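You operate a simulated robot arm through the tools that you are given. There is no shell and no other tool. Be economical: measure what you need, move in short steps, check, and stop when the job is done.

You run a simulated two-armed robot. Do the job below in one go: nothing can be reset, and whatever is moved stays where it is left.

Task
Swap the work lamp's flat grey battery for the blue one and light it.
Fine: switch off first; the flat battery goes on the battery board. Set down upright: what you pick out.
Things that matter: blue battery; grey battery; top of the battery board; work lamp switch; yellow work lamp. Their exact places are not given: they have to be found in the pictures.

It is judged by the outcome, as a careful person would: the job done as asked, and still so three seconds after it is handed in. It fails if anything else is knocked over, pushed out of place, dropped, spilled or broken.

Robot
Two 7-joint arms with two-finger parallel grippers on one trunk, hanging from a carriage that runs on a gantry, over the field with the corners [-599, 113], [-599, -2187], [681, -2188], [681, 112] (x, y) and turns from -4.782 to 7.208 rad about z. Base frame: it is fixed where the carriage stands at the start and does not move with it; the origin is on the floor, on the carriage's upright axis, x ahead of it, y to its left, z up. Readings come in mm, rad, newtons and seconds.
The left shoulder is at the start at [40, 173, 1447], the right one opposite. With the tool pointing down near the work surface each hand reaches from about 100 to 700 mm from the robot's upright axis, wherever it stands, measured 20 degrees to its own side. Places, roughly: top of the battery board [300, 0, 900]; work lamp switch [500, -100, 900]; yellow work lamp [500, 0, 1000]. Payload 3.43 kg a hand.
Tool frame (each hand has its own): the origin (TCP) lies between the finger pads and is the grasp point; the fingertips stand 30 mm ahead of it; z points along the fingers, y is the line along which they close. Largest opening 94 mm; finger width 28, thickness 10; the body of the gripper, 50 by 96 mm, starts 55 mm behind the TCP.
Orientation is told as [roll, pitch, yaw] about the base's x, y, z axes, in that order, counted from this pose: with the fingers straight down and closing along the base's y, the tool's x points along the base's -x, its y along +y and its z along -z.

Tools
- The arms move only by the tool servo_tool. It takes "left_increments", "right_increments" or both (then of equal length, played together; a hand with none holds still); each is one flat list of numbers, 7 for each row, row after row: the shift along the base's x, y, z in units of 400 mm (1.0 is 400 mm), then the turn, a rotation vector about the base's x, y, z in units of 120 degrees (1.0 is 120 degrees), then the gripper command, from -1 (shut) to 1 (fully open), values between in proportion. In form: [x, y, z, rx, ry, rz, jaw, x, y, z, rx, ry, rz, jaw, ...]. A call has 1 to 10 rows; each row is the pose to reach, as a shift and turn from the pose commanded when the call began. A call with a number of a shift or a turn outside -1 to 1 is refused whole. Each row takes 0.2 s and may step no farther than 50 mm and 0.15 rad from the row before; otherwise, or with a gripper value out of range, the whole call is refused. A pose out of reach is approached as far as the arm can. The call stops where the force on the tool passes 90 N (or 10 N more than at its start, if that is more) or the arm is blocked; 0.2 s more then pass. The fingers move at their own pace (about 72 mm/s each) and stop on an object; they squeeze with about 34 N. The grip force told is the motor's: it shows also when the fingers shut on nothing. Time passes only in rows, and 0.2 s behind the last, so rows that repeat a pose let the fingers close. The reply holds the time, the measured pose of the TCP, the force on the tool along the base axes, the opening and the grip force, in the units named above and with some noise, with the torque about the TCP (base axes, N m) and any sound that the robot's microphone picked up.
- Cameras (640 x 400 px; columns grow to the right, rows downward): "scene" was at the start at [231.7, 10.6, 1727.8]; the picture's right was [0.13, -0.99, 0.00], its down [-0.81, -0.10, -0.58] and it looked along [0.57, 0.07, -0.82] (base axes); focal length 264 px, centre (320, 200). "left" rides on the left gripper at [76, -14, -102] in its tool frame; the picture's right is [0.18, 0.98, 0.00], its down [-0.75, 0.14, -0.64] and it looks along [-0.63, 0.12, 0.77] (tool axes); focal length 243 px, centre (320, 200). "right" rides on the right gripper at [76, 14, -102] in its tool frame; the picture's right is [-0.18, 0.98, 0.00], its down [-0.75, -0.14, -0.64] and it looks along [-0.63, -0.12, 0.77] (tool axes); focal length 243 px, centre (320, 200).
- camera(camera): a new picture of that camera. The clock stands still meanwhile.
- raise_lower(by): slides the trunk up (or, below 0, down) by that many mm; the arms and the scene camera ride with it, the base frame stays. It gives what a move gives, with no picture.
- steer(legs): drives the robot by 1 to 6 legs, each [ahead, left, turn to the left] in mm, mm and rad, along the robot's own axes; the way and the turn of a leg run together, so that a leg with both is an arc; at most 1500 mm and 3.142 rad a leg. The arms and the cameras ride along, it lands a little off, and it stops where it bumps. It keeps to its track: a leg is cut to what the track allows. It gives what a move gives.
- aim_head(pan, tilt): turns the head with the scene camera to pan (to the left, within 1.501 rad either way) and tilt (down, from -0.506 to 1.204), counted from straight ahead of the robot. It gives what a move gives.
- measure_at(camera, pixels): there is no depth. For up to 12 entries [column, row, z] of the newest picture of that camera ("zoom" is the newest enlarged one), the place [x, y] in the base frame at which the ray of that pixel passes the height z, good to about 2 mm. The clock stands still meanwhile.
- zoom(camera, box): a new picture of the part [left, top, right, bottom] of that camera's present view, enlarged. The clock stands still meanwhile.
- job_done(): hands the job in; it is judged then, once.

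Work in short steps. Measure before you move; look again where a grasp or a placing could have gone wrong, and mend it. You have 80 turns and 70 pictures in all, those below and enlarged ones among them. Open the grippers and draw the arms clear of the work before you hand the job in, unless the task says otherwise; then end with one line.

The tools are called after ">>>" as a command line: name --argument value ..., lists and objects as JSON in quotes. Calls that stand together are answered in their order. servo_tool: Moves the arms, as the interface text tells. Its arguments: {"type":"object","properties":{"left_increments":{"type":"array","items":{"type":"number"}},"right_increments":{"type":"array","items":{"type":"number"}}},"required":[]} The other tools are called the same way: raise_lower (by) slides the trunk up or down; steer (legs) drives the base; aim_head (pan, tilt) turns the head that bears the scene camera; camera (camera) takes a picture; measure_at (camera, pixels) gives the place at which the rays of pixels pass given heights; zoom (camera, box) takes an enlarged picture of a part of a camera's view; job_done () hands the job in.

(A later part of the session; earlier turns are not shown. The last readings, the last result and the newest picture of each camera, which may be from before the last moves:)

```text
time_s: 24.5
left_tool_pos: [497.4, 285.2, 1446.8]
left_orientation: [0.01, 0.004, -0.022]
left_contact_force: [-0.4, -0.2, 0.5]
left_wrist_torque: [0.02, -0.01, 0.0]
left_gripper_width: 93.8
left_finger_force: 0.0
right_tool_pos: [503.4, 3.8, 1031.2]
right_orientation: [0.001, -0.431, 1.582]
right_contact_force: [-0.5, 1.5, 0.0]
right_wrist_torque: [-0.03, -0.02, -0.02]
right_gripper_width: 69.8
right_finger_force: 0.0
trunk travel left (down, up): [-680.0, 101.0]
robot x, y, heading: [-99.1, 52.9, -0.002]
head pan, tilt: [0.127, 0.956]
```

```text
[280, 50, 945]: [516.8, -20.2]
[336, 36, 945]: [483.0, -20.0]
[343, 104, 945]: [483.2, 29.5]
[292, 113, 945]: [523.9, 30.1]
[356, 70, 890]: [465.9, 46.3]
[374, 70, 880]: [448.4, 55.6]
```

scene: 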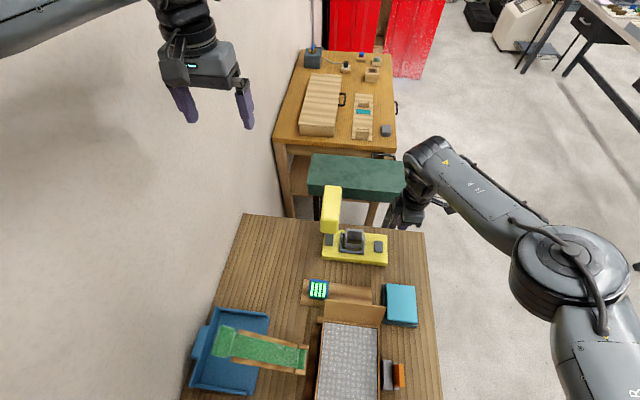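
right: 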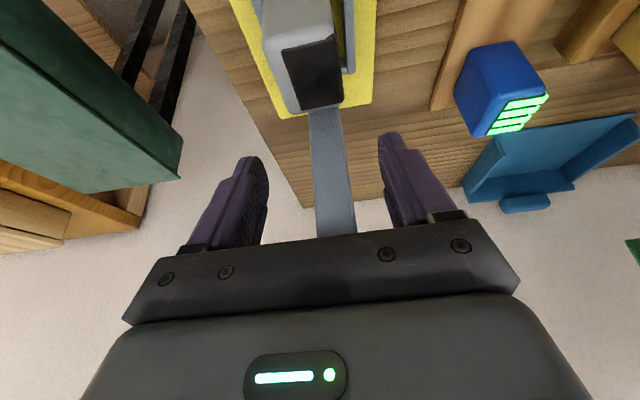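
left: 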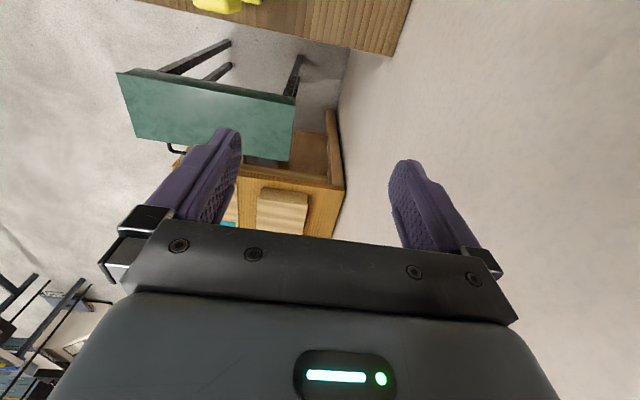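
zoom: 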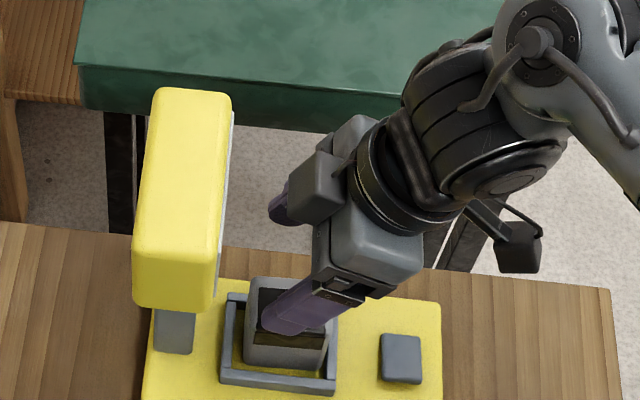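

Aligned (battery x≈483–521, y≈-21..30). I descend straight to TCP z≈931 and then close.

>>> servo_tool --right_increments '[0, 0, -0.08, 0, 0, 0, 0.49, 0, 0, -0.16, 0, 0, 0, 0.49, 0, 0, -0.21, 0, 0, 0, 0.49, 0, 0, -0.235, 0, 0, 0, 0.49, 0, 0, -0.25, 0, 0, 0, 0.49]'

>>> zoom --camera "scene" --box '[320, 210, 390, 270]'

>>> camera --camera "right"

```text
time_s: 25.7
left_tool_pos: [496.8, 283.8, 1446.1]
left_orientation: [0.012, 0.006, -0.021]
left_contact_force: [0.5, 0.7, 0.1]
left_wrist_torque: [-0.02, 0.0, 0.0]
left_gripper_width: 93.9
left_finger_force: 0.0
right_tool_pos: [503.3, 1.4, 931.9]
right_orientation: [0.001, -0.429, 1.581]
right_contact_force: [-0.4, 0.4, -0.1]
right_wrist_torque: [0.01, 0.01, 0.01]
right_gripper_width: 70.0
right_finger_force: 0.0
trunk travel left (down, up): [-680.0, 101.0]
robot x, y, heading: [-95.0, 52.7, -0.003]
head pan, tilt: [0.127, 0.956]
```

```text
6.67 times, centred on (355, 240) of scene
```

zoom: 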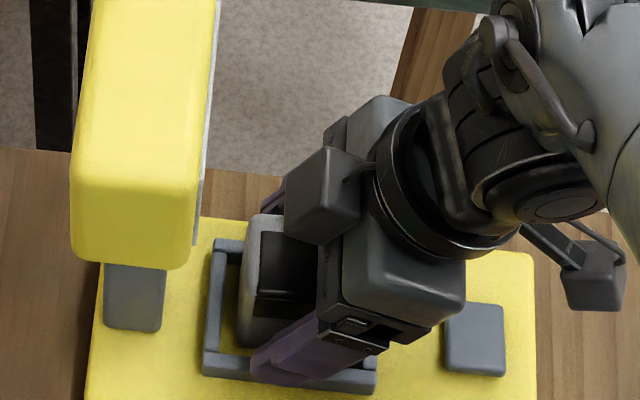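

```text
32 pictures are left
```

right: 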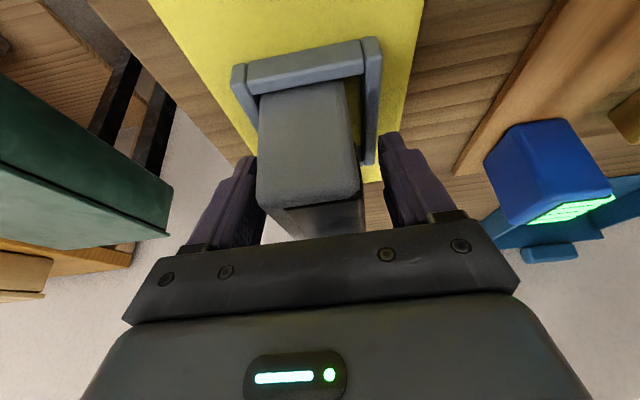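

The battery is between the pads, slightly toward +x; I shift +4 mm in x and close.

>>> servo_tool --right_increments '[0.01, 0, 0, 0, 0, 0, 0.49, 0.01, 0, 0, 0, 0, 0, 0.1, 0.01, 0, 0, 0, 0, 0, -0.3, 0.01, 0, 0, 0, 0, 0, -0.6, 0.01, 0, 0, 0, 0, 0, -1, 0.01, 0, 0, 0, 0, 0, -1]'

```text
time_s: 27.1
left_tool_pos: [497.2, 284.3, 1446.2]
left_orientation: [0.012, 0.006, -0.02]
left_contact_force: [0.6, 0.4, -0.6]
left_wrist_torque: [0.0, 0.01, -0.03]
left_gripper_width: 94.0
left_finger_force: 0.1
right_tool_pos: [506.6, 2.5, 932.1]
right_orientation: [0.001, -0.432, 1.581]
right_contact_force: [-7.2, 1.0, 5.7]
right_wrist_torque: [0.04, 0.06, -0.25]
right_gripper_width: 48.1
right_finger_force: 33.9
trunk travel left (down, up): [-680.0, 101.0]
robot x, y, heading: [-93.8, 53.0, -0.004]
head pan, tilt: [0.127, 0.956]
```

Gripped at 48 mm; the -7 N in x means I shifted slightly too far, so I relieve 3 mm and lift straight up.

>>> servo_tool --right_increments '[-0.006, 0, 0, 0, 0, 0, -1, -0.007, 0, 0.03, 0, 0, 0, -1, -0.007, 0, 0.08, 0, 0, 0, -1, -0.007, 0, 0.15, 0, 0, 0, -1, -0.007, -0.01, 0.25, 0, 0, 0, -1, -0.007, -0.02, 0.35, 0, 0, 0, -1]'

>>> zoom --camera "scene" --box '[290, 180, 410, 320]'

>>> camera --camera "right"

```text
time_s: 28.5
left_tool_pos: [498.0, 283.7, 1447.2]
left_orientation: [0.013, 0.003, -0.021]
left_contact_force: [-0.4, -0.7, 0.5]
left_wrist_torque: [-0.01, 0.01, -0.01]
left_gripper_width: 94.0
left_finger_force: 0.0
right_tool_pos: [505.6, -3.6, 1074.1]
right_orientation: [-0.002, -0.431, 1.583]
right_contact_force: [-0.3, 0.0, -3.0]
right_wrist_torque: [-0.01, -0.01, -0.03]
right_gripper_width: 48.3
right_finger_force: 33.7
trunk travel left (down, up): [-680.0, 101.0]
robot x, y, heading: [-96.4, 52.4, -0.006]
head pan, tilt: [0.127, 0.956]
```

```text
2.86 times, centred on (350, 250) of scene
```

zoom: 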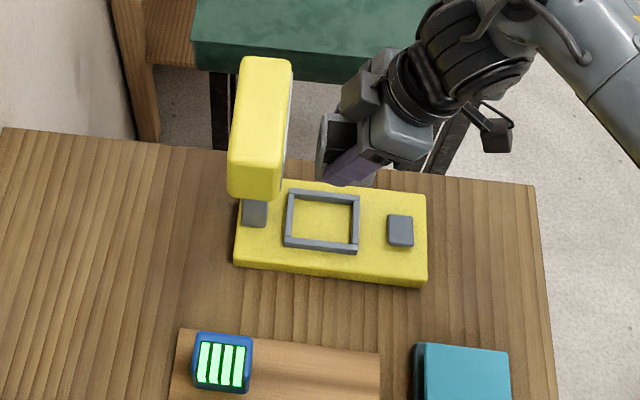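

```text
30 pictures are left
```

right: 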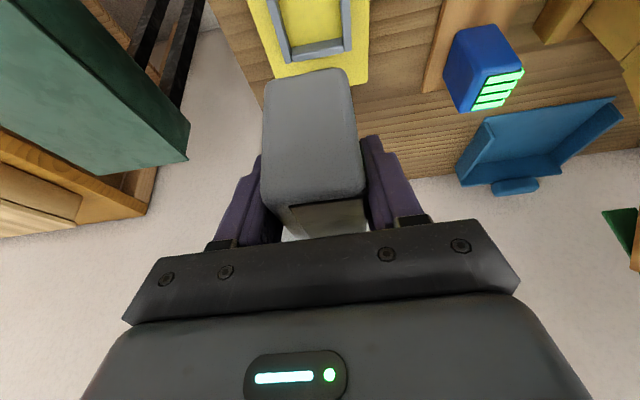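

Battery is out and held firmly (≈3 N). I measure the held battery's bottom (row ~75 of its -y face), the socket frame and the board.

>>> measure_at --camera "right" --pixels '[[305, 76, 970], [305, 76, 990], [305, 76, 1010], [312, 203, 1070], [312, 203, 1090], [312, 203, 1110], [265, 86, 990], [351, 78, 990]]'

>>> measure_at --camera "zoom" --pixels '[[290, 190, 893], [360, 196, 893], [358, 252, 893], [285, 244, 893], [181, 329, 880], [380, 352, 880], [200, 335, 950], [250, 338, 950], [244, 362, 950], [197, 350, 950], [190, 385, 890], [245, 392, 890]]'

```text
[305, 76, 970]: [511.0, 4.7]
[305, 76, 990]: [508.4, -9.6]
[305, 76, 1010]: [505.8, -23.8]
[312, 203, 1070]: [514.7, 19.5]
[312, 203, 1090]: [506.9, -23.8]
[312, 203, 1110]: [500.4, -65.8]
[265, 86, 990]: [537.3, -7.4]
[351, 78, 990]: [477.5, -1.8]
```

```text
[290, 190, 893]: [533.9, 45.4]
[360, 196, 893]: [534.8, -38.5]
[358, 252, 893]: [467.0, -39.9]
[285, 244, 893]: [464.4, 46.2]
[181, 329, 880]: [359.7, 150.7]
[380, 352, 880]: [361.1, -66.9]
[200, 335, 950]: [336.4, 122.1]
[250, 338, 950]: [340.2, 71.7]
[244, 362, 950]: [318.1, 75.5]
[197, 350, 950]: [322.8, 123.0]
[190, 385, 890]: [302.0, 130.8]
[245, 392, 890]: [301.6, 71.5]
```

>>> measure_at --camera "right" --pixels '[[423, 92, 860], [423, 92, 880], [423, 92, 900], [487, 24, 950], [447, 44, 950], [523, 68, 950], [473, 95, 950], [487, 24, 970]]'

>>> measure_at --camera "zoom" --pixels '[[181, 329, 860], [181, 329, 900], [250, 338, 970], [254, 339, 940]]'

```text
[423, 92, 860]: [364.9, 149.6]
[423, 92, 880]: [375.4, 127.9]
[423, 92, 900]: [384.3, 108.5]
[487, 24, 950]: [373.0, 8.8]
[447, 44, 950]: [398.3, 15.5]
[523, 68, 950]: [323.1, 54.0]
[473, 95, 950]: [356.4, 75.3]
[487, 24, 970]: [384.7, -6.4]
```

```text
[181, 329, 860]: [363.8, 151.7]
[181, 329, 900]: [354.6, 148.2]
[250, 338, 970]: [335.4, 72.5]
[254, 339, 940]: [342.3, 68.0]
```

Socket centre ≈(500,3), battery bottom is 58 mm below the TCP, board top ≈ z 861 (x 290–363, y -68..151), blue centred near (318,97). I back the robot 50 mm and carry the grey one above the board's free part, (331,-10), still high.

>>> steer --legs '[[-50, 0, 0]]'

>>> servo_tool --right_increments '[-0.08, 0, 0.02, 0, 0, 0, -1, -0.16, -0.01, 0.02, 0, 0, 0, -1, -0.24, -0.015, 0.02, 0, 0, 0, -1, -0.31, -0.015, 0.02, 0, 0, 0, -1]'

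>>> zoom --camera "scene" --box '[280, 220, 440, 340]'

>>> camera --camera "right"

```text
time_s: 29.4
left_tool_pos: [446.6, 283.9, 1447.5]
left_orientation: [0.013, 0.007, -0.022]
left_contact_force: [-0.4, -0.1, 0.0]
left_wrist_torque: [0.0, 0.0, -0.02]
left_gripper_width: 93.8
left_finger_force: 0.2
right_tool_pos: [454.8, -4.3, 1074.0]
right_orientation: [-0.001, -0.432, 1.581]
right_contact_force: [0.9, -0.3, -3.1]
right_wrist_torque: [0.01, 0.0, 0.02]
right_gripper_width: 48.2
right_finger_force: 34.2
trunk travel left (down, up): [-680.0, 101.0]
robot x, y, heading: [-148.0, 53.1, -0.007]
head pan, tilt: [0.127, 0.956]
```

```text
time_s: 30.4
left_tool_pos: [447.8, 284.2, 1447.3]
left_orientation: [0.011, 0.006, -0.021]
left_contact_force: [-0.2, 0.6, -1.2]
left_wrist_torque: [0.03, 0.03, 0.03]
left_gripper_width: 94.2
left_finger_force: 0.0
right_tool_pos: [329.8, -8.8, 1082.5]
right_orientation: [-0.001, -0.43, 1.581]
right_contact_force: [0.5, 0.8, -3.4]
right_wrist_torque: [-0.02, 0.01, -0.05]
right_gripper_width: 48.1
right_finger_force: 33.7
trunk travel left (down, up): [-680.0, 101.0]
robot x, y, heading: [-145.1, 52.6, -0.001]
head pan, tilt: [0.127, 0.956]
```

```text
3.33 times, centred on (360, 280) of scene
```

zoom: 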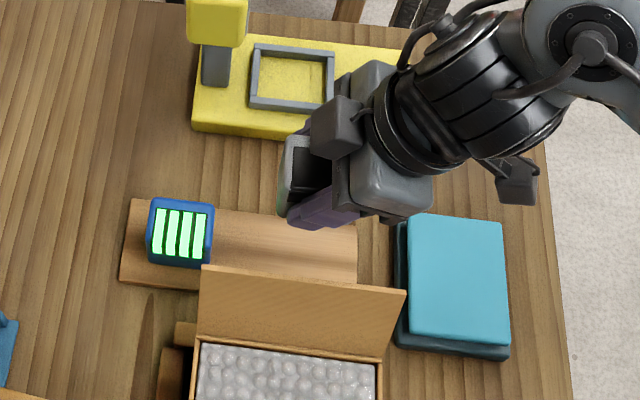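

```text
28 pictures are left
```

right: 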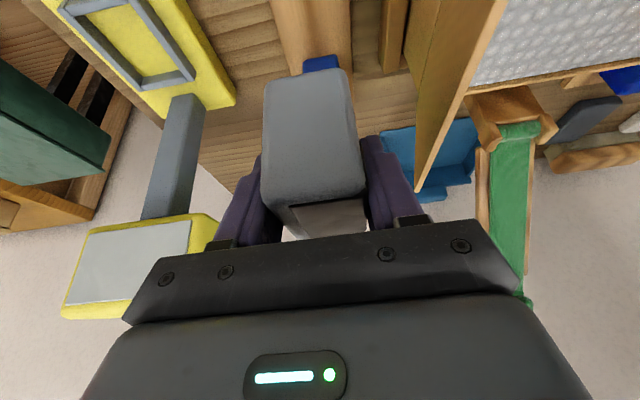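

Over the board. I verify the flap's top-left corner from both pictures (scene zoom (205,266), right (418,190)) and the board's edges.

>>> measure_at --camera "zoom" --pixels '[[205, 266, 980], [205, 266, 1020], [205, 266, 1060], [405, 291, 1020], [128, 199, 860], [120, 280, 860], [215, 205, 936], [206, 266, 862], [152, 200, 936], [146, 262, 862]]'

>>> measure_at --camera "right" --pixels '[[418, 190, 980], [418, 190, 1020], [418, 190, 1060], [505, 2, 1020], [505, 2, 1000]]'

```text
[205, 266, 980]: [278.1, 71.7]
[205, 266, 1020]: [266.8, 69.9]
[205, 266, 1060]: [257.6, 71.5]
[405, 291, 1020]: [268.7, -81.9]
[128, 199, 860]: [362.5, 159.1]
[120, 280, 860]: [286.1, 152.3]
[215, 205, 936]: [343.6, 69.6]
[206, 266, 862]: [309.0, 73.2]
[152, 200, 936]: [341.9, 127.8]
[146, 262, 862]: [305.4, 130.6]
```

```text
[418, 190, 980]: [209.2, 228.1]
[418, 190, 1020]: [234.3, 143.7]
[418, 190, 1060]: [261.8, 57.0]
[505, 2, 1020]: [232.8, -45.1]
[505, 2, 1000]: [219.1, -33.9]
```

Flap top is at x≈258, z≈1053; the hand's near side at ~x 282 clears it. I lower the grey battery to just above the board.

>>> servo_tool --right_increments '[0.003, 0, -0.1, 0, 0, 0, -1, 0.003, 0, -0.2, 0, 0, 0, -1, 0.003, 0, -0.3, 0, 0, 0, -1, 0.003, 0, -0.37, 0, 0, 0, -1, 0.003, 0, -0.39, 0, 0, 0, -1]'

>>> servo_tool --right_increments '[0, 0, -0.005, 0, 0, 0, -1, 0, 0, -0.01, 0, 0, 0, -1, 0, 0, -0.0125, 0, 0, 0, -1]'

>>> zoom --camera "scene" --box '[280, 220, 440, 340]'

```text
time_s: 31.6
left_tool_pos: [447.6, 285.3, 1446.5]
left_orientation: [0.011, 0.006, -0.021]
left_contact_force: [0.2, 0.5, 0.3]
left_wrist_torque: [-0.03, -0.01, 0.02]
left_gripper_width: 93.9
left_finger_force: 0.0
right_tool_pos: [332.2, -11.6, 926.9]
right_orientation: [0.001, -0.432, 1.581]
right_contact_force: [0.3, 0.0, -2.4]
right_wrist_torque: [0.01, 0.02, -0.03]
right_gripper_width: 48.3
right_finger_force: 33.9
trunk travel left (down, up): [-680.0, 101.0]
robot x, y, heading: [-148.0, 52.5, -0.007]
head pan, tilt: [0.127, 0.956]
```

```text
time_s: 32.4
left_tool_pos: [446.7, 284.2, 1446.2]
left_orientation: [0.013, 0.007, -0.019]
left_contact_force: [0.2, -0.6, 0.5]
left_wrist_torque: [-0.03, 0.01, -0.01]
left_gripper_width: 93.9
left_finger_force: 0.0
right_tool_pos: [330.5, -8.8, 921.8]
right_orientation: [0.0, -0.432, 1.58]
right_contact_force: [0.0, -0.9, -3.3]
right_wrist_torque: [-0.02, -0.03, 0.0]
right_gripper_width: 48.3
right_finger_force: 33.9
trunk travel left (down, up): [-680.0, 101.0]
robot x, y, heading: [-142.4, 53.4, 0.001]
head pan, tilt: [0.127, 0.956]
```

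```text
3.33 times, centred on (360, 280) of scene
```

zoom: 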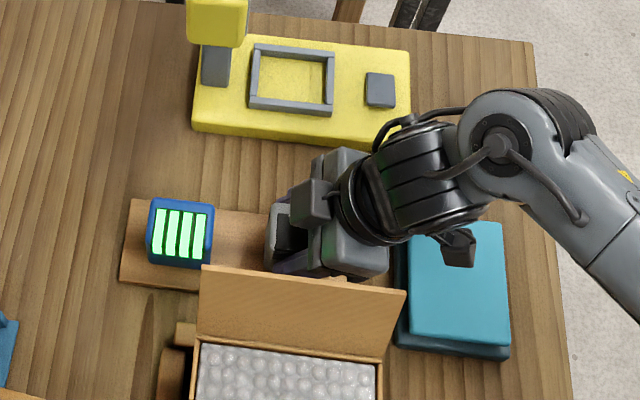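

No contact yet (-3.3 N weight only). I lower a few mm more.

>>> servo_tool --right_increments '[0, 0, -0.005, 0, 0, 0, -1, 0, 0, -0.01, 0, 0, 0, -1]'

```text
time_s: 33.0
left_tool_pos: [447.6, 283.7, 1446.7]
left_orientation: [0.01, 0.006, -0.021]
left_contact_force: [0.1, 0.2, -0.2]
left_wrist_torque: [-0.01, -0.02, -0.02]
left_gripper_width: 94.0
left_finger_force: 0.0
right_tool_pos: [332.3, -10.5, 916.6]
right_orientation: [0.001, -0.431, 1.581]
right_contact_force: [0.0, 0.3, -2.7]
right_wrist_torque: [-0.05, -0.02, -0.02]
right_gripper_width: 48.1
right_finger_force: 34.1
trunk travel left (down, up): [-680.0, 101.0]
robot x, y, heading: [-145.4, 55.8, -0.005]
head pan, tilt: [0.127, 0.956]
```

Still free; further down in 2 mm rows.

>>> servo_tool --right_increments '[0, 0, -0.005, 0, 0, 0, -1, 0, 0, -0.01, 0, 0, 0, -1]'

>>> servo_tool --right_increments '[0, 0, -0.005, 0, 0, 0, -1]'

```text
time_s: 33.6
left_tool_pos: [448.2, 283.7, 1445.4]
left_orientation: [0.012, 0.006, -0.022]
left_contact_force: [0.3, 1.1, -0.5]
left_wrist_torque: [-0.01, -0.02, 0.01]
left_gripper_width: 94.1
left_finger_force: 0.1
right_tool_pos: [332.8, -9.5, 911.6]
right_orientation: [-0.001, -0.431, 1.582]
right_contact_force: [0.3, -0.1, -3.1]
right_wrist_torque: [0.02, 0.03, 0.0]
right_gripper_width: 48.1
right_finger_force: 33.9
trunk travel left (down, up): [-680.0, 101.0]
robot x, y, heading: [-150.1, 53.5, -0.005]
head pan, tilt: [0.127, 0.956]
```

```text
time_s: 34.0
left_tool_pos: [446.9, 283.5, 1447.0]
left_orientation: [0.012, 0.005, -0.023]
left_contact_force: [-0.7, 0.6, 0.5]
left_wrist_torque: [0.01, 0.01, -0.01]
left_gripper_width: 94.1
left_finger_force: 0.0
right_tool_pos: [332.2, -10.3, 911.9]
right_orientation: [-0.001, -0.435, 1.583]
right_contact_force: [-7.8, -0.9, 21.2]
right_wrist_torque: [-0.84, 0.12, -0.27]
right_gripper_width: 48.4
right_finger_force: 33.7
trunk travel left (down, up): [-680.0, 101.0]
robot x, y, heading: [-143.9, 51.9, -0.003]
head pan, tilt: [0.127, 0.956]
```

Contact now (+21 N). I relieve 1.5 mm and open gently to ~64 mm.

>>> servo_tool --right_increments '[0, 0, 0.003, 0, 0, 0, -0.5, 0, 0, 0.003, 0, 0, 0, 0.1, 0, 0, 0.003, 0, 0, 0, 0.36, 0, 0, 0.003, 0, 0, 0, 0.36]'

>>> camera --camera "right"

```text
time_s: 35.0
left_tool_pos: [448.1, 284.0, 1447.8]
left_orientation: [0.011, 0.005, -0.022]
left_contact_force: [0.2, -0.5, 0.3]
left_wrist_torque: [0.02, -0.01, 0.0]
left_gripper_width: 94.1
left_finger_force: 0.0
right_tool_pos: [332.3, -10.2, 910.1]
right_orientation: [0.0, -0.433, 1.582]
right_contact_force: [1.3, -0.7, 0.5]
right_wrist_torque: [0.03, -0.01, 0.01]
right_gripper_width: 63.9
right_finger_force: 0.1
trunk travel left (down, up): [-680.0, 101.0]
robot x, y, heading: [-144.3, 51.5, -0.005]
head pan, tilt: [0.127, 0.956]
```

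```text
26 pictures are left
```

right: 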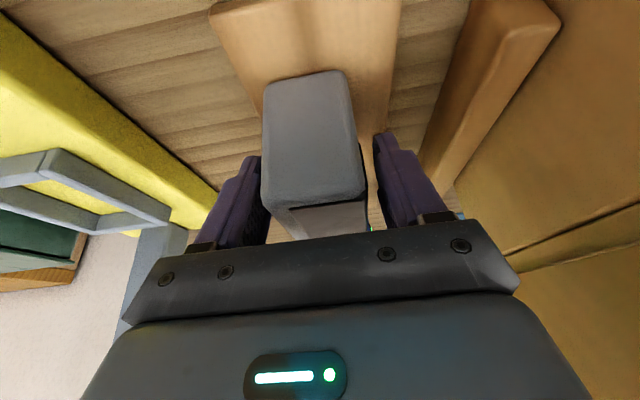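

Released and standing. I rise straight up and move above the blue battery at about (322,98).

>>> servo_tool --right_increments '[0, 0, 0.05, 0, 0, 0, 0.36, 0, 0, 0.15, 0, 0, 0, 0.36, 0, 0, 0.25, 0, 0, 0, 0.4, 0, 0.02, 0.35, 0, 0, 0, 0.49, -0.01, 0.12, 0.35, 0, 0, 0, 0.49, -0.02, 0.2, 0.32, 0, 0, 0, 0.49, -0.025, 0.27, 0.3, 0, 0, 0, 0.49]'

>>> camera --camera "right"

>>> zoom --camera "scene" --box '[280, 220, 440, 340]'

```text
time_s: 36.6
left_tool_pos: [447.7, 284.4, 1446.9]
left_orientation: [0.014, 0.005, -0.02]
left_contact_force: [-0.3, -0.1, -0.3]
left_wrist_torque: [0.0, 0.02, 0.01]
left_gripper_width: 93.9
left_finger_force: 0.1
right_tool_pos: [320.9, 98.1, 1031.4]
right_orientation: [0.0, -0.431, 1.581]
right_contact_force: [0.4, 0.2, -0.4]
right_wrist_torque: [-0.01, 0.0, 0.03]
right_gripper_width: 69.9
right_finger_force: 0.0
trunk travel left (down, up): [-680.0, 101.0]
robot x, y, heading: [-148.2, 55.6, -0.001]
head pan, tilt: [0.127, 0.956]
```

```text
25 pictures are left
```

right: 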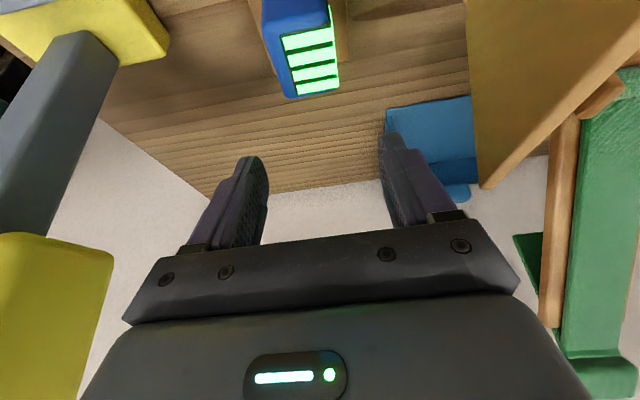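

```text
3.33 times, centred on (360, 280) of scene
```

zoom: 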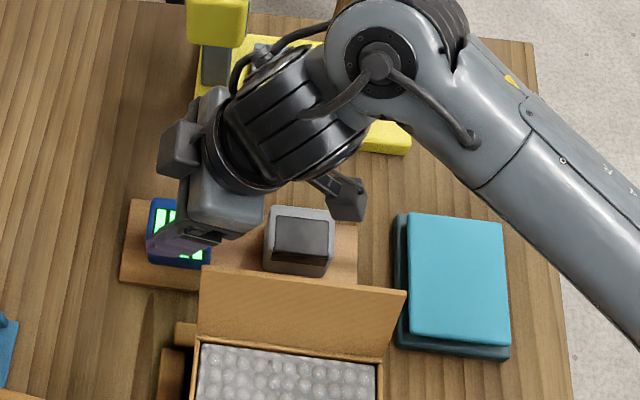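

The grey battery stands upright on the board. I measure the blue battery's top in this view (z≈930) to align the jaws.

>>> measure_at --camera "right" --pixels '[[274, 32, 930], [331, 8, 930], [340, 87, 930], [290, 98, 930], [345, 40, 855]]'

>>> measure_at --camera "zoom" --pixels '[[150, 200, 930], [148, 235, 930], [328, 210, 930], [270, 207, 930], [265, 245, 930], [331, 250, 930]]'

```text
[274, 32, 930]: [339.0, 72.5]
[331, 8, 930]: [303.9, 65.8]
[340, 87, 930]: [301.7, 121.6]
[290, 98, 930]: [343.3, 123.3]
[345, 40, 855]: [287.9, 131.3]
```

```text
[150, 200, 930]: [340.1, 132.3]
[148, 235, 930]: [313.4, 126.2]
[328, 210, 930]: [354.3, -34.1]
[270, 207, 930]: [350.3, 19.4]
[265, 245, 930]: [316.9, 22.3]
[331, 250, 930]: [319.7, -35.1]
```

Blue centre ≈(322,98). I descend to TCP z≈920 (higher grip keeps the wrist camera clear of the grey battery) and look.

>>> servo_tool --right_increments '[0.004, 0, -0.09, 0, 0, 0, 0.49, 0.004, 0, -0.18, 0, 0, 0, 0.49, 0.004, 0, -0.24, 0, 0, 0, 0.49, 0.004, 0, -0.277, 0, 0, 0, 0.49]'

>>> camera --camera "right"

>>> zoom --camera "scene" --box '[280, 230, 400, 320]'

```text
time_s: 37.6
left_tool_pos: [447.5, 285.7, 1446.9]
left_orientation: [0.014, 0.004, -0.021]
left_contact_force: [0.1, -0.6, 0.2]
left_wrist_torque: [0.03, 0.01, 0.02]
left_gripper_width: 94.1
left_finger_force: 0.0
right_tool_pos: [323.8, 97.5, 921.1]
right_orientation: [0.0, -0.434, 1.581]
right_contact_force: [0.6, -0.4, 0.9]
right_wrist_torque: [-0.02, -0.01, 0.04]
right_gripper_width: 69.9
right_finger_force: 0.1
trunk travel left (down, up): [-680.0, 101.0]
robot x, y, heading: [-144.7, 49.2, -0.004]
head pan, tilt: [0.127, 0.956]
```

```text
23 pictures are left
```

right: 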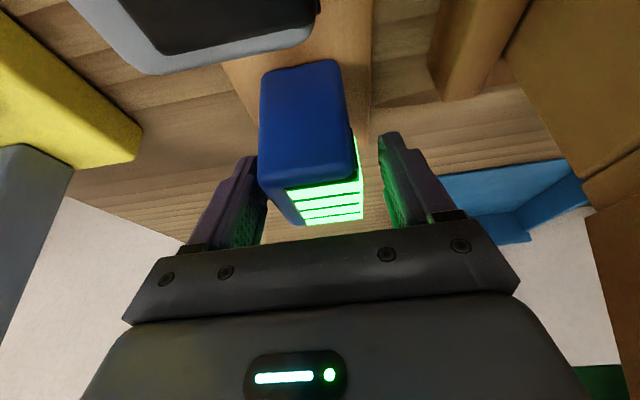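

```text
4.44 times, centred on (340, 275) of scene
```

zoom: 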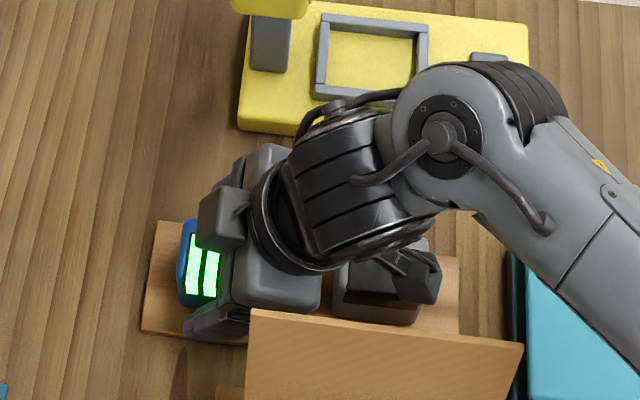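

Aligned and clear. I close on the blue battery.

>>> servo_tool --right_increments '[0, 0, 0, 0, 0, 0, 0.2, 0, 0, 0, 0, 0, 0, -0.1, 0, 0, 0, 0, 0, 0, -0.4, 0, 0, 0, 0, 0, 0, -1, 0, 0, 0, 0, 0, 0, -1]'

>>> servo_tool --right_increments '[0, 0, 0.02, 0, 0, 0, -1, 0, 0, 0.08, 0, 0, 0, -1, 0, 0, 0.18, 0, 0, 0, -1, 0, 0, 0.28, 0, 0, 0, -1, 0, 0, 0.38, 0, 0, 0, -1]'

>>> camera --camera "right"

>>> zoom --camera "scene" --box '[280, 200, 440, 320]'

```text
time_s: 38.8
left_tool_pos: [447.1, 283.9, 1446.4]
left_orientation: [0.012, 0.003, -0.022]
left_contact_force: [-0.4, -0.3, -0.4]
left_wrist_torque: [0.02, -0.03, 0.03]
left_gripper_width: 94.1
left_finger_force: 0.0
right_tool_pos: [323.2, 97.7, 920.6]
right_orientation: [0.001, -0.433, 1.582]
right_contact_force: [1.3, 1.2, -0.2]
right_wrist_torque: [0.08, 0.01, -0.03]
right_gripper_width: 48.4
right_finger_force: 34.0
trunk travel left (down, up): [-680.0, 101.0]
robot x, y, heading: [-150.1, 51.5, -0.006]
head pan, tilt: [0.127, 0.956]
```

```text
time_s: 40.0
left_tool_pos: [448.6, 285.3, 1447.8]
left_orientation: [0.012, 0.006, -0.02]
left_contact_force: [0.1, 1.3, -0.1]
left_wrist_torque: [0.0, -0.02, 0.02]
left_gripper_width: 94.0
left_finger_force: 0.1
right_tool_pos: [322.2, 95.8, 1072.1]
right_orientation: [0.0, -0.43, 1.58]
right_contact_force: [-0.5, -0.3, -3.3]
right_wrist_torque: [-0.02, -0.02, -0.01]
right_gripper_width: 48.5
right_finger_force: 33.7
trunk travel left (down, up): [-680.0, 101.0]
robot x, y, heading: [-148.1, 53.1, 0.001]
head pan, tilt: [0.127, 0.956]
```

```text
21 pictures are left
```

right: 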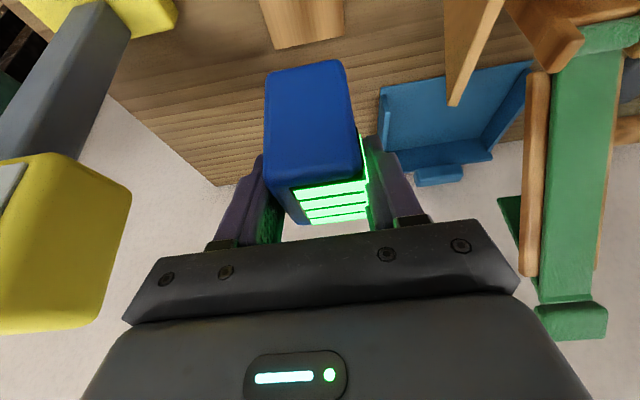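

```text
3.33 times, centred on (360, 260) of scene
```

zoom: 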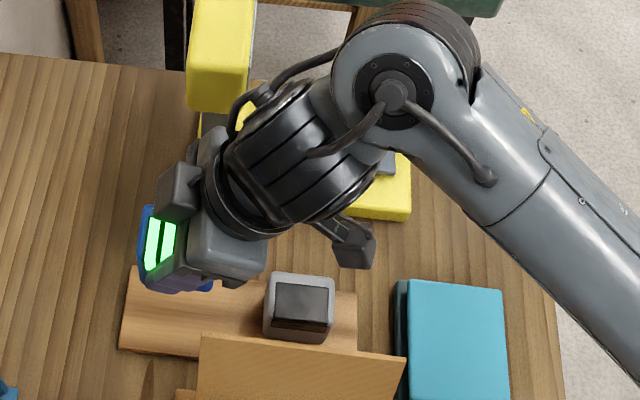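

Blue is held level. I move it sideways to y≈3 first (clear of the lamp head), then drive 50 mm forward.

>>> servo_tool --right_increments '[0, -0.08, 0, 0, 0, 0, -1, 0, -0.16, 0, 0, 0, 0, -1, 0.01, -0.232, 0, 0, 0, 0, -1]'

>>> steer --legs '[[50, 0, 0]]'

>>> servo_tool --right_increments '[0.08, 0, 0, 0, 0, 0, -1, 0.16, 0, 0, 0, 0, 0, -1, 0.24, 0, 0, 0, 0, 0, -1, 0.31, 0, 0, 0, 0, 0, -1]'

>>> camera --camera "right"

>>> zoom --camera "scene" --box '[300, 180, 420, 270]'

```text
time_s: 40.8
left_tool_pos: [446.8, 284.2, 1447.0]
left_orientation: [0.013, 0.007, -0.021]
left_contact_force: [-0.5, -0.5, -0.4]
left_wrist_torque: [0.04, -0.01, -0.01]
left_gripper_width: 94.1
left_finger_force: 0.2
right_tool_pos: [327.3, 6.4, 1073.8]
right_orientation: [0.001, -0.43, 1.58]
right_contact_force: [0.4, -0.5, -3.5]
right_wrist_torque: [0.02, 0.0, 0.02]
right_gripper_width: 48.3
right_finger_force: 33.7
trunk travel left (down, up): [-680.0, 101.0]
robot x, y, heading: [-141.2, 52.1, -0.009]
head pan, tilt: [0.127, 0.956]
```

```text
time_s: 41.8
left_tool_pos: [498.6, 283.5, 1446.5]
left_orientation: [0.013, 0.005, -0.022]
left_contact_force: [-0.6, 1.1, 0.7]
left_wrist_torque: [-0.01, 0.03, 0.01]
left_gripper_width: 94.0
left_finger_force: 0.1
right_tool_pos: [378.2, 5.3, 1074.5]
right_orientation: [0.002, -0.43, 1.579]
right_contact_force: [-0.1, -0.8, -2.9]
right_wrist_torque: [0.0, 0.0, -0.02]
right_gripper_width: 48.7
right_finger_force: 34.4
trunk travel left (down, up): [-680.0, 101.0]
robot x, y, heading: [-99.5, 54.7, -0.011]
head pan, tilt: [0.127, 0.956]
```

```text
time_s: 42.8
left_tool_pos: [497.9, 282.8, 1446.6]
left_orientation: [0.013, 0.006, -0.024]
left_contact_force: [0.4, 0.3, 0.1]
left_wrist_torque: [0.0, 0.0, 0.0]
left_gripper_width: 94.0
left_finger_force: 0.2
right_tool_pos: [501.4, 4.9, 1074.4]
right_orientation: [0.0, -0.43, 1.58]
right_contact_force: [-0.5, -0.2, -2.9]
right_wrist_torque: [0.02, 0.0, -0.02]
right_gripper_width: 48.3
right_finger_force: 34.1
trunk travel left (down, up): [-680.0, 101.0]
robot x, y, heading: [-94.2, 51.8, -0.009]
head pan, tilt: [0.127, 0.956]
```

```text
19 pictures are left
```

right: 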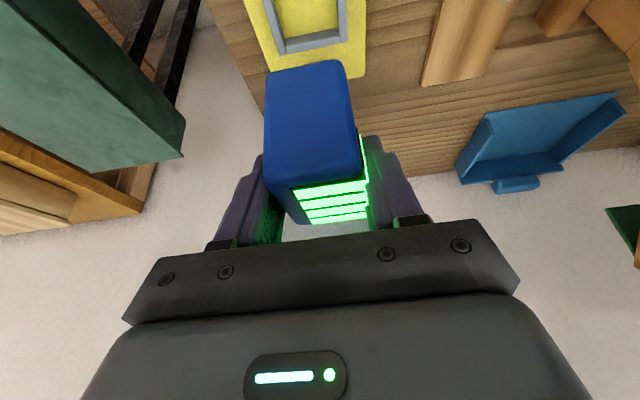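

```text
4.44 times, centred on (360, 225) of scene
```

zoom: 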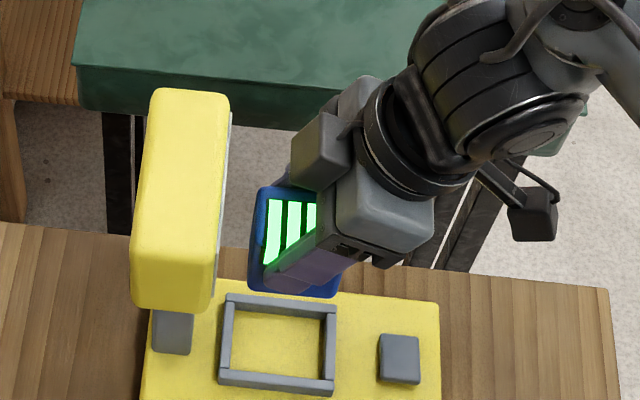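

I measure the socket's frame from both pictures for the final alignment.

>>> measure_at --camera "zoom" --pixels '[[232, 303, 890], [327, 311, 890], [321, 378, 890], [231, 370, 890], [224, 294, 890], [337, 304, 890], [334, 381, 890], [219, 373, 890]]'

>>> measure_at --camera "right" --pixels '[[283, 38, 890], [338, 29, 890], [279, 53, 890], [346, 43, 890], [265, 5, 890], [267, 95, 1006], [352, 85, 1006], [309, 79, 1006]]'

```text
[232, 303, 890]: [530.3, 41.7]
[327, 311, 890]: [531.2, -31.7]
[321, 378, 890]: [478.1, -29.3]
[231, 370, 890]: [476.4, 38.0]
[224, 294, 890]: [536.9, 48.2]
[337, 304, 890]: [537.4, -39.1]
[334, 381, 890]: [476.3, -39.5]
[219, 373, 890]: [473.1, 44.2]
```

```text
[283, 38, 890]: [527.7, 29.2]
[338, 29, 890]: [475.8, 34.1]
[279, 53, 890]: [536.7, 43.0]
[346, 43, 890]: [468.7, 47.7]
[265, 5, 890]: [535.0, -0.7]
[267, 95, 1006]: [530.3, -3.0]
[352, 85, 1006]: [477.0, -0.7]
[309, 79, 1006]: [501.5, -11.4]
```

Socket interior is x 476–528, y -31..38, so centre ≈(502,4) — matches the hand's (501.4,4.9). I lower to where the bottom is just above the frame, then a little into it.

>>> servo_tool --right_increments '[0.001, -0.002, -0.1, 0, 0, 0, -1, 0.001, -0.002, -0.2, 0, 0, 0, -1, 0.001, -0.002, -0.26, 0, 0, 0, -1, 0.001, -0.002, -0.28, 0, 0, 0, -1]'

>>> zoom --camera "right" --box '[200, 0, 440, 240]'

>>> zoom --camera "scene" --box '[320, 210, 390, 270]'

```text
time_s: 43.8
left_tool_pos: [498.8, 283.6, 1446.9]
left_orientation: [0.013, 0.007, -0.023]
left_contact_force: [-0.1, -1.1, 0.1]
left_wrist_torque: [0.03, 0.01, 0.0]
left_gripper_width: 94.1
left_finger_force: 0.0
right_tool_pos: [501.1, 4.7, 961.1]
right_orientation: [0.0, -0.433, 1.58]
right_contact_force: [-0.6, 0.0, -2.6]
right_wrist_torque: [0.01, -0.02, 0.02]
right_gripper_width: 48.3
right_finger_force: 33.8
trunk travel left (down, up): [-680.0, 101.0]
robot x, y, heading: [-97.6, 55.1, -0.009]
head pan, tilt: [0.127, 0.956]
```

```text
1.67 times, centred on (320, 120) of right
```

zoom: 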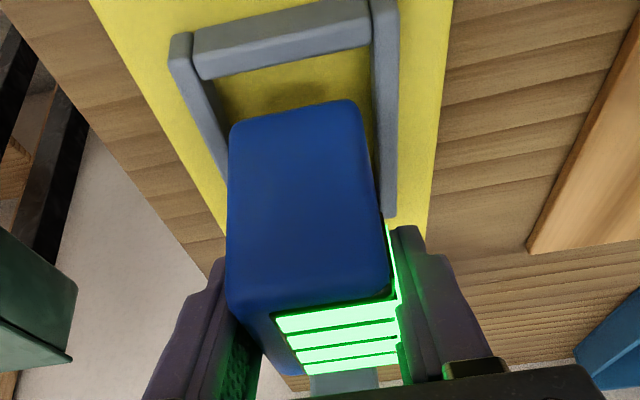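

```text
6.67 times, centred on (355, 240) of scene
```

zoom: 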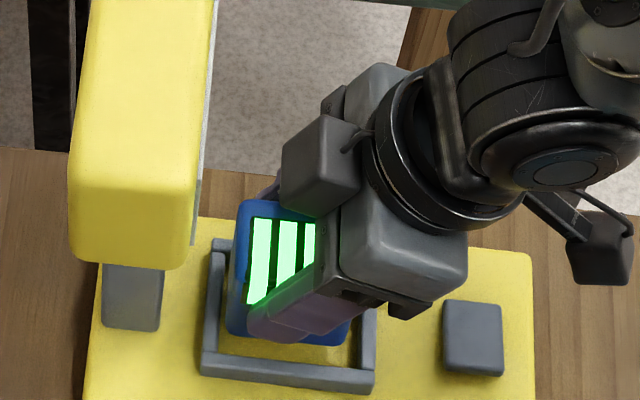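

Well centred between the walls. I go on down in small rows.

>>> servo_tool --right_increments '[0, 0, -0.02, 0, 0, 0, -1, 0, 0, -0.035, 0, 0, 0, -1]'

>>> servo_tool --right_increments '[0, 0, -0.006, 0, 0, 0, -1]'

```text
time_s: 44.4
left_tool_pos: [498.2, 283.2, 1447.4]
left_orientation: [0.014, 0.005, -0.021]
left_contact_force: [0.4, 0.2, 0.6]
left_wrist_torque: [-0.01, 0.04, -0.01]
left_gripper_width: 94.0
left_finger_force: 0.1
right_tool_pos: [502.0, 5.8, 947.9]
right_orientation: [0.0, -0.432, 1.579]
right_contact_force: [0.4, 0.0, -3.2]
right_wrist_torque: [-0.02, 0.01, 0.0]
right_gripper_width: 48.3
right_finger_force: 34.0
trunk travel left (down, up): [-680.0, 101.0]
robot x, y, heading: [-95.2, 55.8, -0.005]
head pan, tilt: [0.127, 0.956]
```

```text
time_s: 44.8
left_tool_pos: [497.9, 283.1, 1447.4]
left_orientation: [0.012, 0.007, -0.022]
left_contact_force: [-0.2, 0.3, 0.9]
left_wrist_torque: [-0.05, 0.03, 0.01]
left_gripper_width: 94.0
left_finger_force: 0.1
right_tool_pos: [502.5, 4.3, 945.4]
right_orientation: [0.0, -0.431, 1.58]
right_contact_force: [-0.9, 1.0, -2.5]
right_wrist_torque: [0.02, 0.0, 0.0]
right_gripper_width: 48.5
right_finger_force: 34.1
trunk travel left (down, up): [-680.0, 101.0]
robot x, y, heading: [-95.8, 50.7, -0.009]
head pan, tilt: [0.127, 0.956]
```

No contact yet and no side forces; the expected floor contact is near TCP z 941.

>>> servo_tool --right_increments '[0, 0, -0.006, 0, 0, 0, -1]'

>>> servo_tool --right_increments '[0, 0, -0.005, 0, 0, 0, -1]'

```text
time_s: 45.1
left_tool_pos: [498.2, 282.7, 1447.1]
left_orientation: [0.013, 0.007, -0.022]
left_contact_force: [-0.9, 0.1, 0.6]
left_wrist_torque: [-0.01, 0.02, -0.02]
left_gripper_width: 93.9
left_finger_force: 0.1
right_tool_pos: [501.7, 5.0, 942.7]
right_orientation: [-0.001, -0.432, 1.58]
right_contact_force: [-1.1, 0.5, -3.9]
right_wrist_torque: [-0.02, 0.03, 0.03]
right_gripper_width: 48.3
right_finger_force: 34.1
trunk travel left (down, up): [-680.0, 101.0]
robot x, y, heading: [-96.6, 52.8, -0.005]
head pan, tilt: [0.127, 0.956]
```

```text
time_s: 45.5
left_tool_pos: [498.4, 283.9, 1446.4]
left_orientation: [0.011, 0.004, -0.023]
left_contact_force: [0.2, -0.1, 0.7]
left_wrist_torque: [-0.01, 0.0, 0.0]
left_gripper_width: 93.8
left_finger_force: 0.1
right_tool_pos: [502.2, 4.9, 940.8]
right_orientation: [0.001, -0.433, 1.579]
right_contact_force: [-1.9, 0.8, 3.4]
right_wrist_torque: [-0.18, 0.28, -0.07]
right_gripper_width: 48.1
right_finger_force: 34.1
trunk travel left (down, up): [-680.0, 101.0]
robot x, y, heading: [-96.6, 55.0, -0.004]
head pan, tilt: [0.127, 0.956]
```

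Floor contact as predicted. I press 1.5 mm more to seat it, then open to 66 mm and check.

>>> servo_tool --right_increments '[0, 0, -0.004, 0, 0, 0, -1, 0, 0, -0.004, 0, 0, 0, -0.4, 0, 0, -0.002, 0, 0, 0, 0.1, 0, 0, 0, 0, 0, 0, 0.4, 0, 0, 0, 0, 0, 0, 0.4]'

>>> zoom --camera "right" --box '[200, 0, 440, 240]'

```text
time_s: 46.8
left_tool_pos: [497.4, 284.2, 1447.0]
left_orientation: [0.011, 0.006, -0.023]
left_contact_force: [0.5, -0.1, 0.2]
left_wrist_torque: [-0.03, -0.02, 0.04]
left_gripper_width: 94.1
left_finger_force: 0.0
right_tool_pos: [501.5, 3.5, 941.0]
right_orientation: [0.0, -0.432, 1.579]
right_contact_force: [1.2, 0.4, -0.2]
right_wrist_torque: [0.01, -0.05, 0.03]
right_gripper_width: 65.9
right_finger_force: 0.0
trunk travel left (down, up): [-680.0, 101.0]
robot x, y, heading: [-94.8, 53.9, -0.007]
head pan, tilt: [0.127, 0.956]
```

```text
1.67 times, centred on (320, 120) of right
```

zoom: 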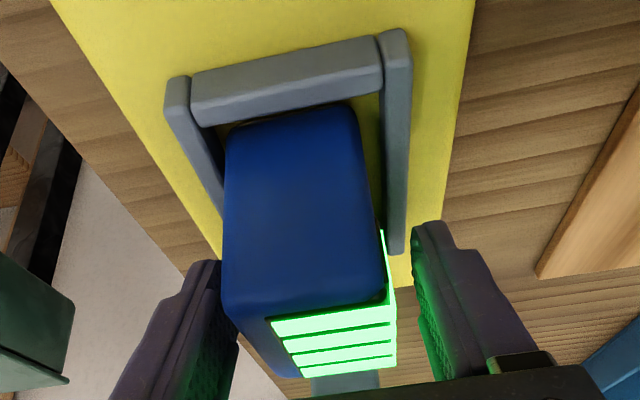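

Seated inside the frame. I withdraw straight up, then shut the fingers and move above the near end of the switch at (490,-87), keeping the leaned orientation (hand away from the battery).

>>> servo_tool --right_increments '[0, 0, 0.05, 0, 0, 0, 0.4, 0, 0, 0.15, 0, 0, 0, 0.4, 0, 0, 0.25, 0, 0, 0, 0.4, 0, -0.08, 0.3, 0, 0, 0, -0.2, -0.015, -0.16, 0.3, 0, 0, 0, -1, -0.03, -0.228, 0.25, 0, 0, 0, -1, -0.03, -0.228, 0.15, 0, 0, 0, -1, -0.03, -0.228, 0.03, 0, 0, 0, -1]'

>>> camera --camera "right"

>>> zoom --camera "scene" --box '[310, 190, 410, 280]'

```text
time_s: 48.5
left_tool_pos: [498.7, 282.9, 1447.4]
left_orientation: [0.013, 0.006, -0.023]
left_contact_force: [0.8, 0.7, 0.1]
left_wrist_torque: [-0.01, 0.0, -0.03]
left_gripper_width: 94.0
left_finger_force: 0.0
right_tool_pos: [488.8, -83.8, 951.7]
right_orientation: [-0.001, -0.432, 1.582]
right_contact_force: [0.9, 0.7, -0.1]
right_wrist_torque: [-0.02, 0.0, -0.01]
right_gripper_width: 0.2
right_finger_force: 33.1
trunk travel left (down, up): [-680.0, 101.0]
robot x, y, heading: [-97.0, 55.8, -0.006]
head pan, tilt: [0.127, 0.956]
```

```text
14 pictures are left
```

right: 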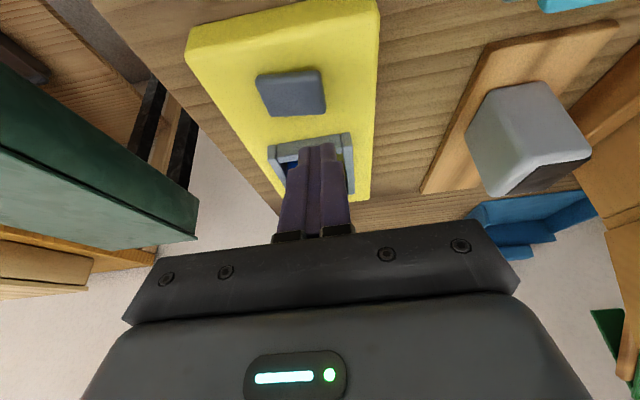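

```text
4.44 times, centred on (360, 235) of scene
```

zoom: 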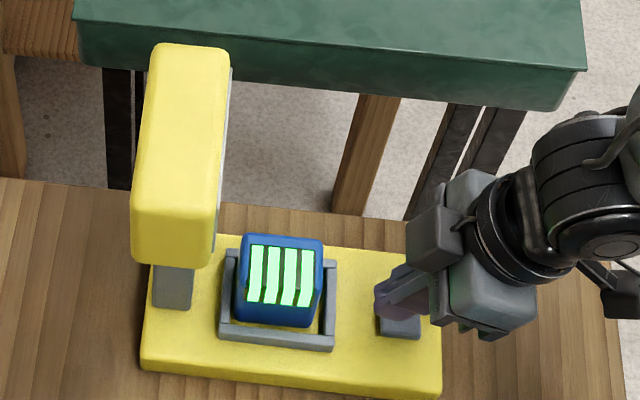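

The blue battery sits well in its socket, lamp still off. I lower onto the raised near end of the switch in small rows.

>>> servo_tool --right_increments '[0, -0.01, -0.03, 0, 0, 0, -1, 0, -0.01, -0.05, 0, 0, 0, -1, 0, -0.01, -0.06, 0, 0, 0, -1, 0, -0.01, -0.07, 0, 0, 0, -1]'

```text
time_s: 49.5
left_tool_pos: [497.5, 283.1, 1447.5]
left_orientation: [0.013, 0.004, -0.023]
left_contact_force: [-0.3, -0.6, 0.7]
left_wrist_torque: [0.01, 0.02, 0.0]
left_gripper_width: 94.1
left_finger_force: 0.0
right_tool_pos: [490.3, -88.7, 924.1]
right_orientation: [-0.002, -0.433, 1.581]
right_contact_force: [-0.6, 0.9, 1.6]
right_wrist_torque: [0.0, 0.02, 0.0]
right_gripper_width: 0.2
right_finger_force: 33.3
trunk travel left (down, up): [-680.0, 101.0]
robot x, y, heading: [-95.5, 52.7, -0.006]
head pan, tilt: [0.127, 0.956]
```

Barely touching (1.6 N). I press on in 2 mm rows.

>>> servo_tool --right_increments '[0, 0, -0.006, 0, 0, 0, -1, 0, 0, -0.012, 0, 0, 0, -1, 0, 0, -0.018, 0, 0, 0, -1]'

>>> camera --camera "scene"

```text
time_s: 50.4
left_tool_pos: [497.1, 281.5, 1447.8]
left_orientation: [0.01, 0.007, -0.023]
left_contact_force: [-0.8, -0.5, -0.5]
left_wrist_torque: [0.0, 0.05, -0.01]
left_gripper_width: 94.3
left_finger_force: 0.1
right_tool_pos: [490.9, -90.0, 922.5]
right_orientation: [0.001, -0.438, 1.585]
right_contact_force: [-32.7, -4.7, 73.6]
right_wrist_torque: [-0.08, 0.46, -0.07]
right_gripper_width: 0.0
right_finger_force: 33.0
trunk travel left (down, up): [-680.0, 101.0]
robot x, y, heading: [-95.6, 57.2, -0.006]
head pan, tilt: [0.127, 0.956]
```

```text
12 pictures are left
```

scene: 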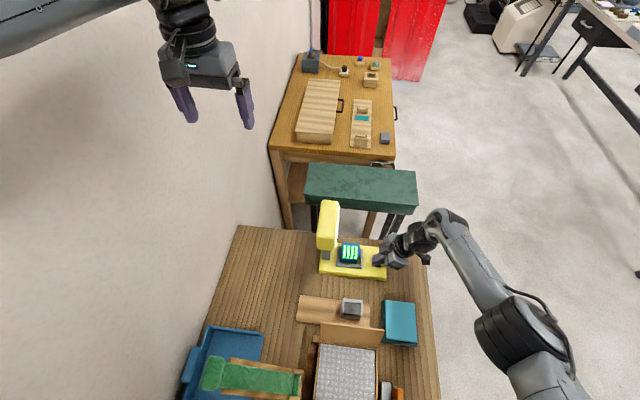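

74 N is plenty; I lift off and look at the switch and the lamp.

>>> servo_tool --right_increments '[0, 0, 0.05, 0, 0, 0, -1, 0, -0.02, 0.15, 0, 0, 0, -1, 0, -0.1, 0.22, 0, 0, 0, -1, 0, -0.2, 0.28, 0, 0, 0, -1]'

>>> zoom --camera "scene" --box '[310, 190, 410, 280]'

>>> camera --camera "right"

```text
time_s: 51.4
left_tool_pos: [498.9, 282.9, 1445.9]
left_orientation: [0.013, 0.003, -0.022]
left_contact_force: [-0.5, 0.5, -0.2]
left_wrist_torque: [0.03, -0.01, 0.03]
left_gripper_width: 94.1
left_finger_force: 0.1
right_tool_pos: [489.3, -172.1, 1028.4]
right_orientation: [0.0, -0.432, 1.58]
right_contact_force: [-0.2, 0.6, 0.4]
right_wrist_torque: [-0.01, 0.01, 0.0]
right_gripper_width: 0.3
right_finger_force: 32.5
trunk travel left (down, up): [-680.0, 101.0]
robot x, y, heading: [-95.6, 51.8, -0.004]
head pan, tilt: [0.127, 0.956]
```

```text
4.44 times, centred on (360, 235) of scene
```

zoom: 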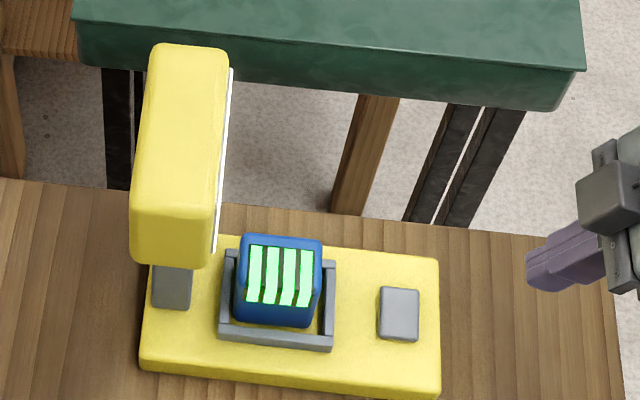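

```text
10 pictures are left
```

right: 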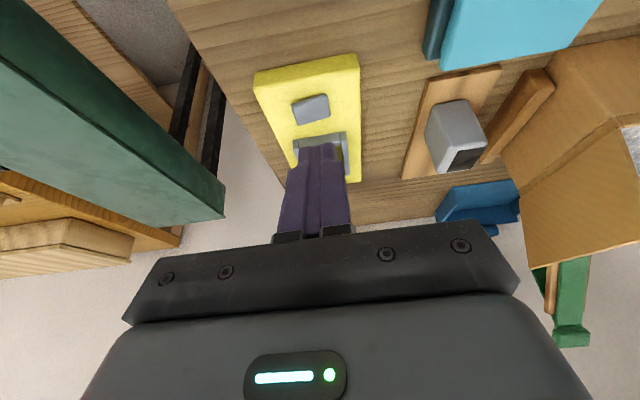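

The lens edge at (222,160) is now bright white and the rocker is back to its original on position: the lamp is lit. I draw the arm up and clear, open the gripper, and take a last look.

>>> servo_tool --right_increments '[0, -0.08, 0.08, 0, 0, 0, 0, 0, -0.16, 0.16, 0, 0, 0, 1, 0, -0.2, 0.26, 0, 0, 0, 1, 0, -0.25, 0.36, 0, 0, 0, 1, 0, -0.25, 0.45, 0, 0, 0, 1]'

>>> zoom --camera "scene" --box '[280, 180, 440, 340]'

```text
time_s: 52.5
left_tool_pos: [498.5, 283.9, 1447.1]
left_orientation: [0.011, 0.006, -0.022]
left_contact_force: [0.4, 0.5, -1.1]
left_wrist_torque: [0.0, 0.01, -0.01]
left_gripper_width: 93.9
left_finger_force: 0.0
right_tool_pos: [490.8, -271.3, 1209.1]
right_orientation: [-0.001, -0.432, 1.579]
right_contact_force: [0.3, -0.3, 0.2]
right_wrist_torque: [0.0, -0.02, 0.0]
right_gripper_width: 94.0
right_finger_force: 0.0
trunk travel left (down, up): [-680.0, 101.0]
robot x, y, heading: [-94.3, 53.6, -0.011]
head pan, tilt: [0.127, 0.956]
```

```text
2.50 times, centred on (360, 260) of scene
```

zoom: 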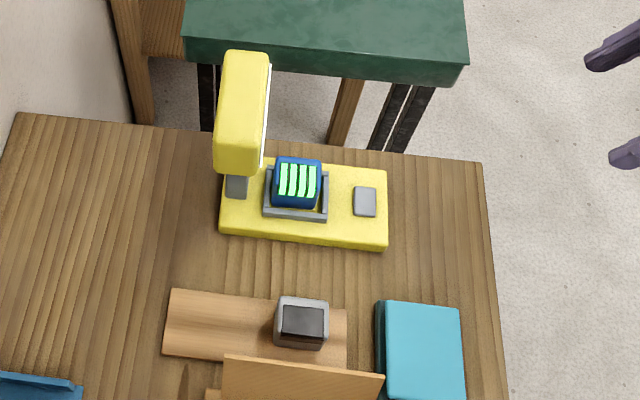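

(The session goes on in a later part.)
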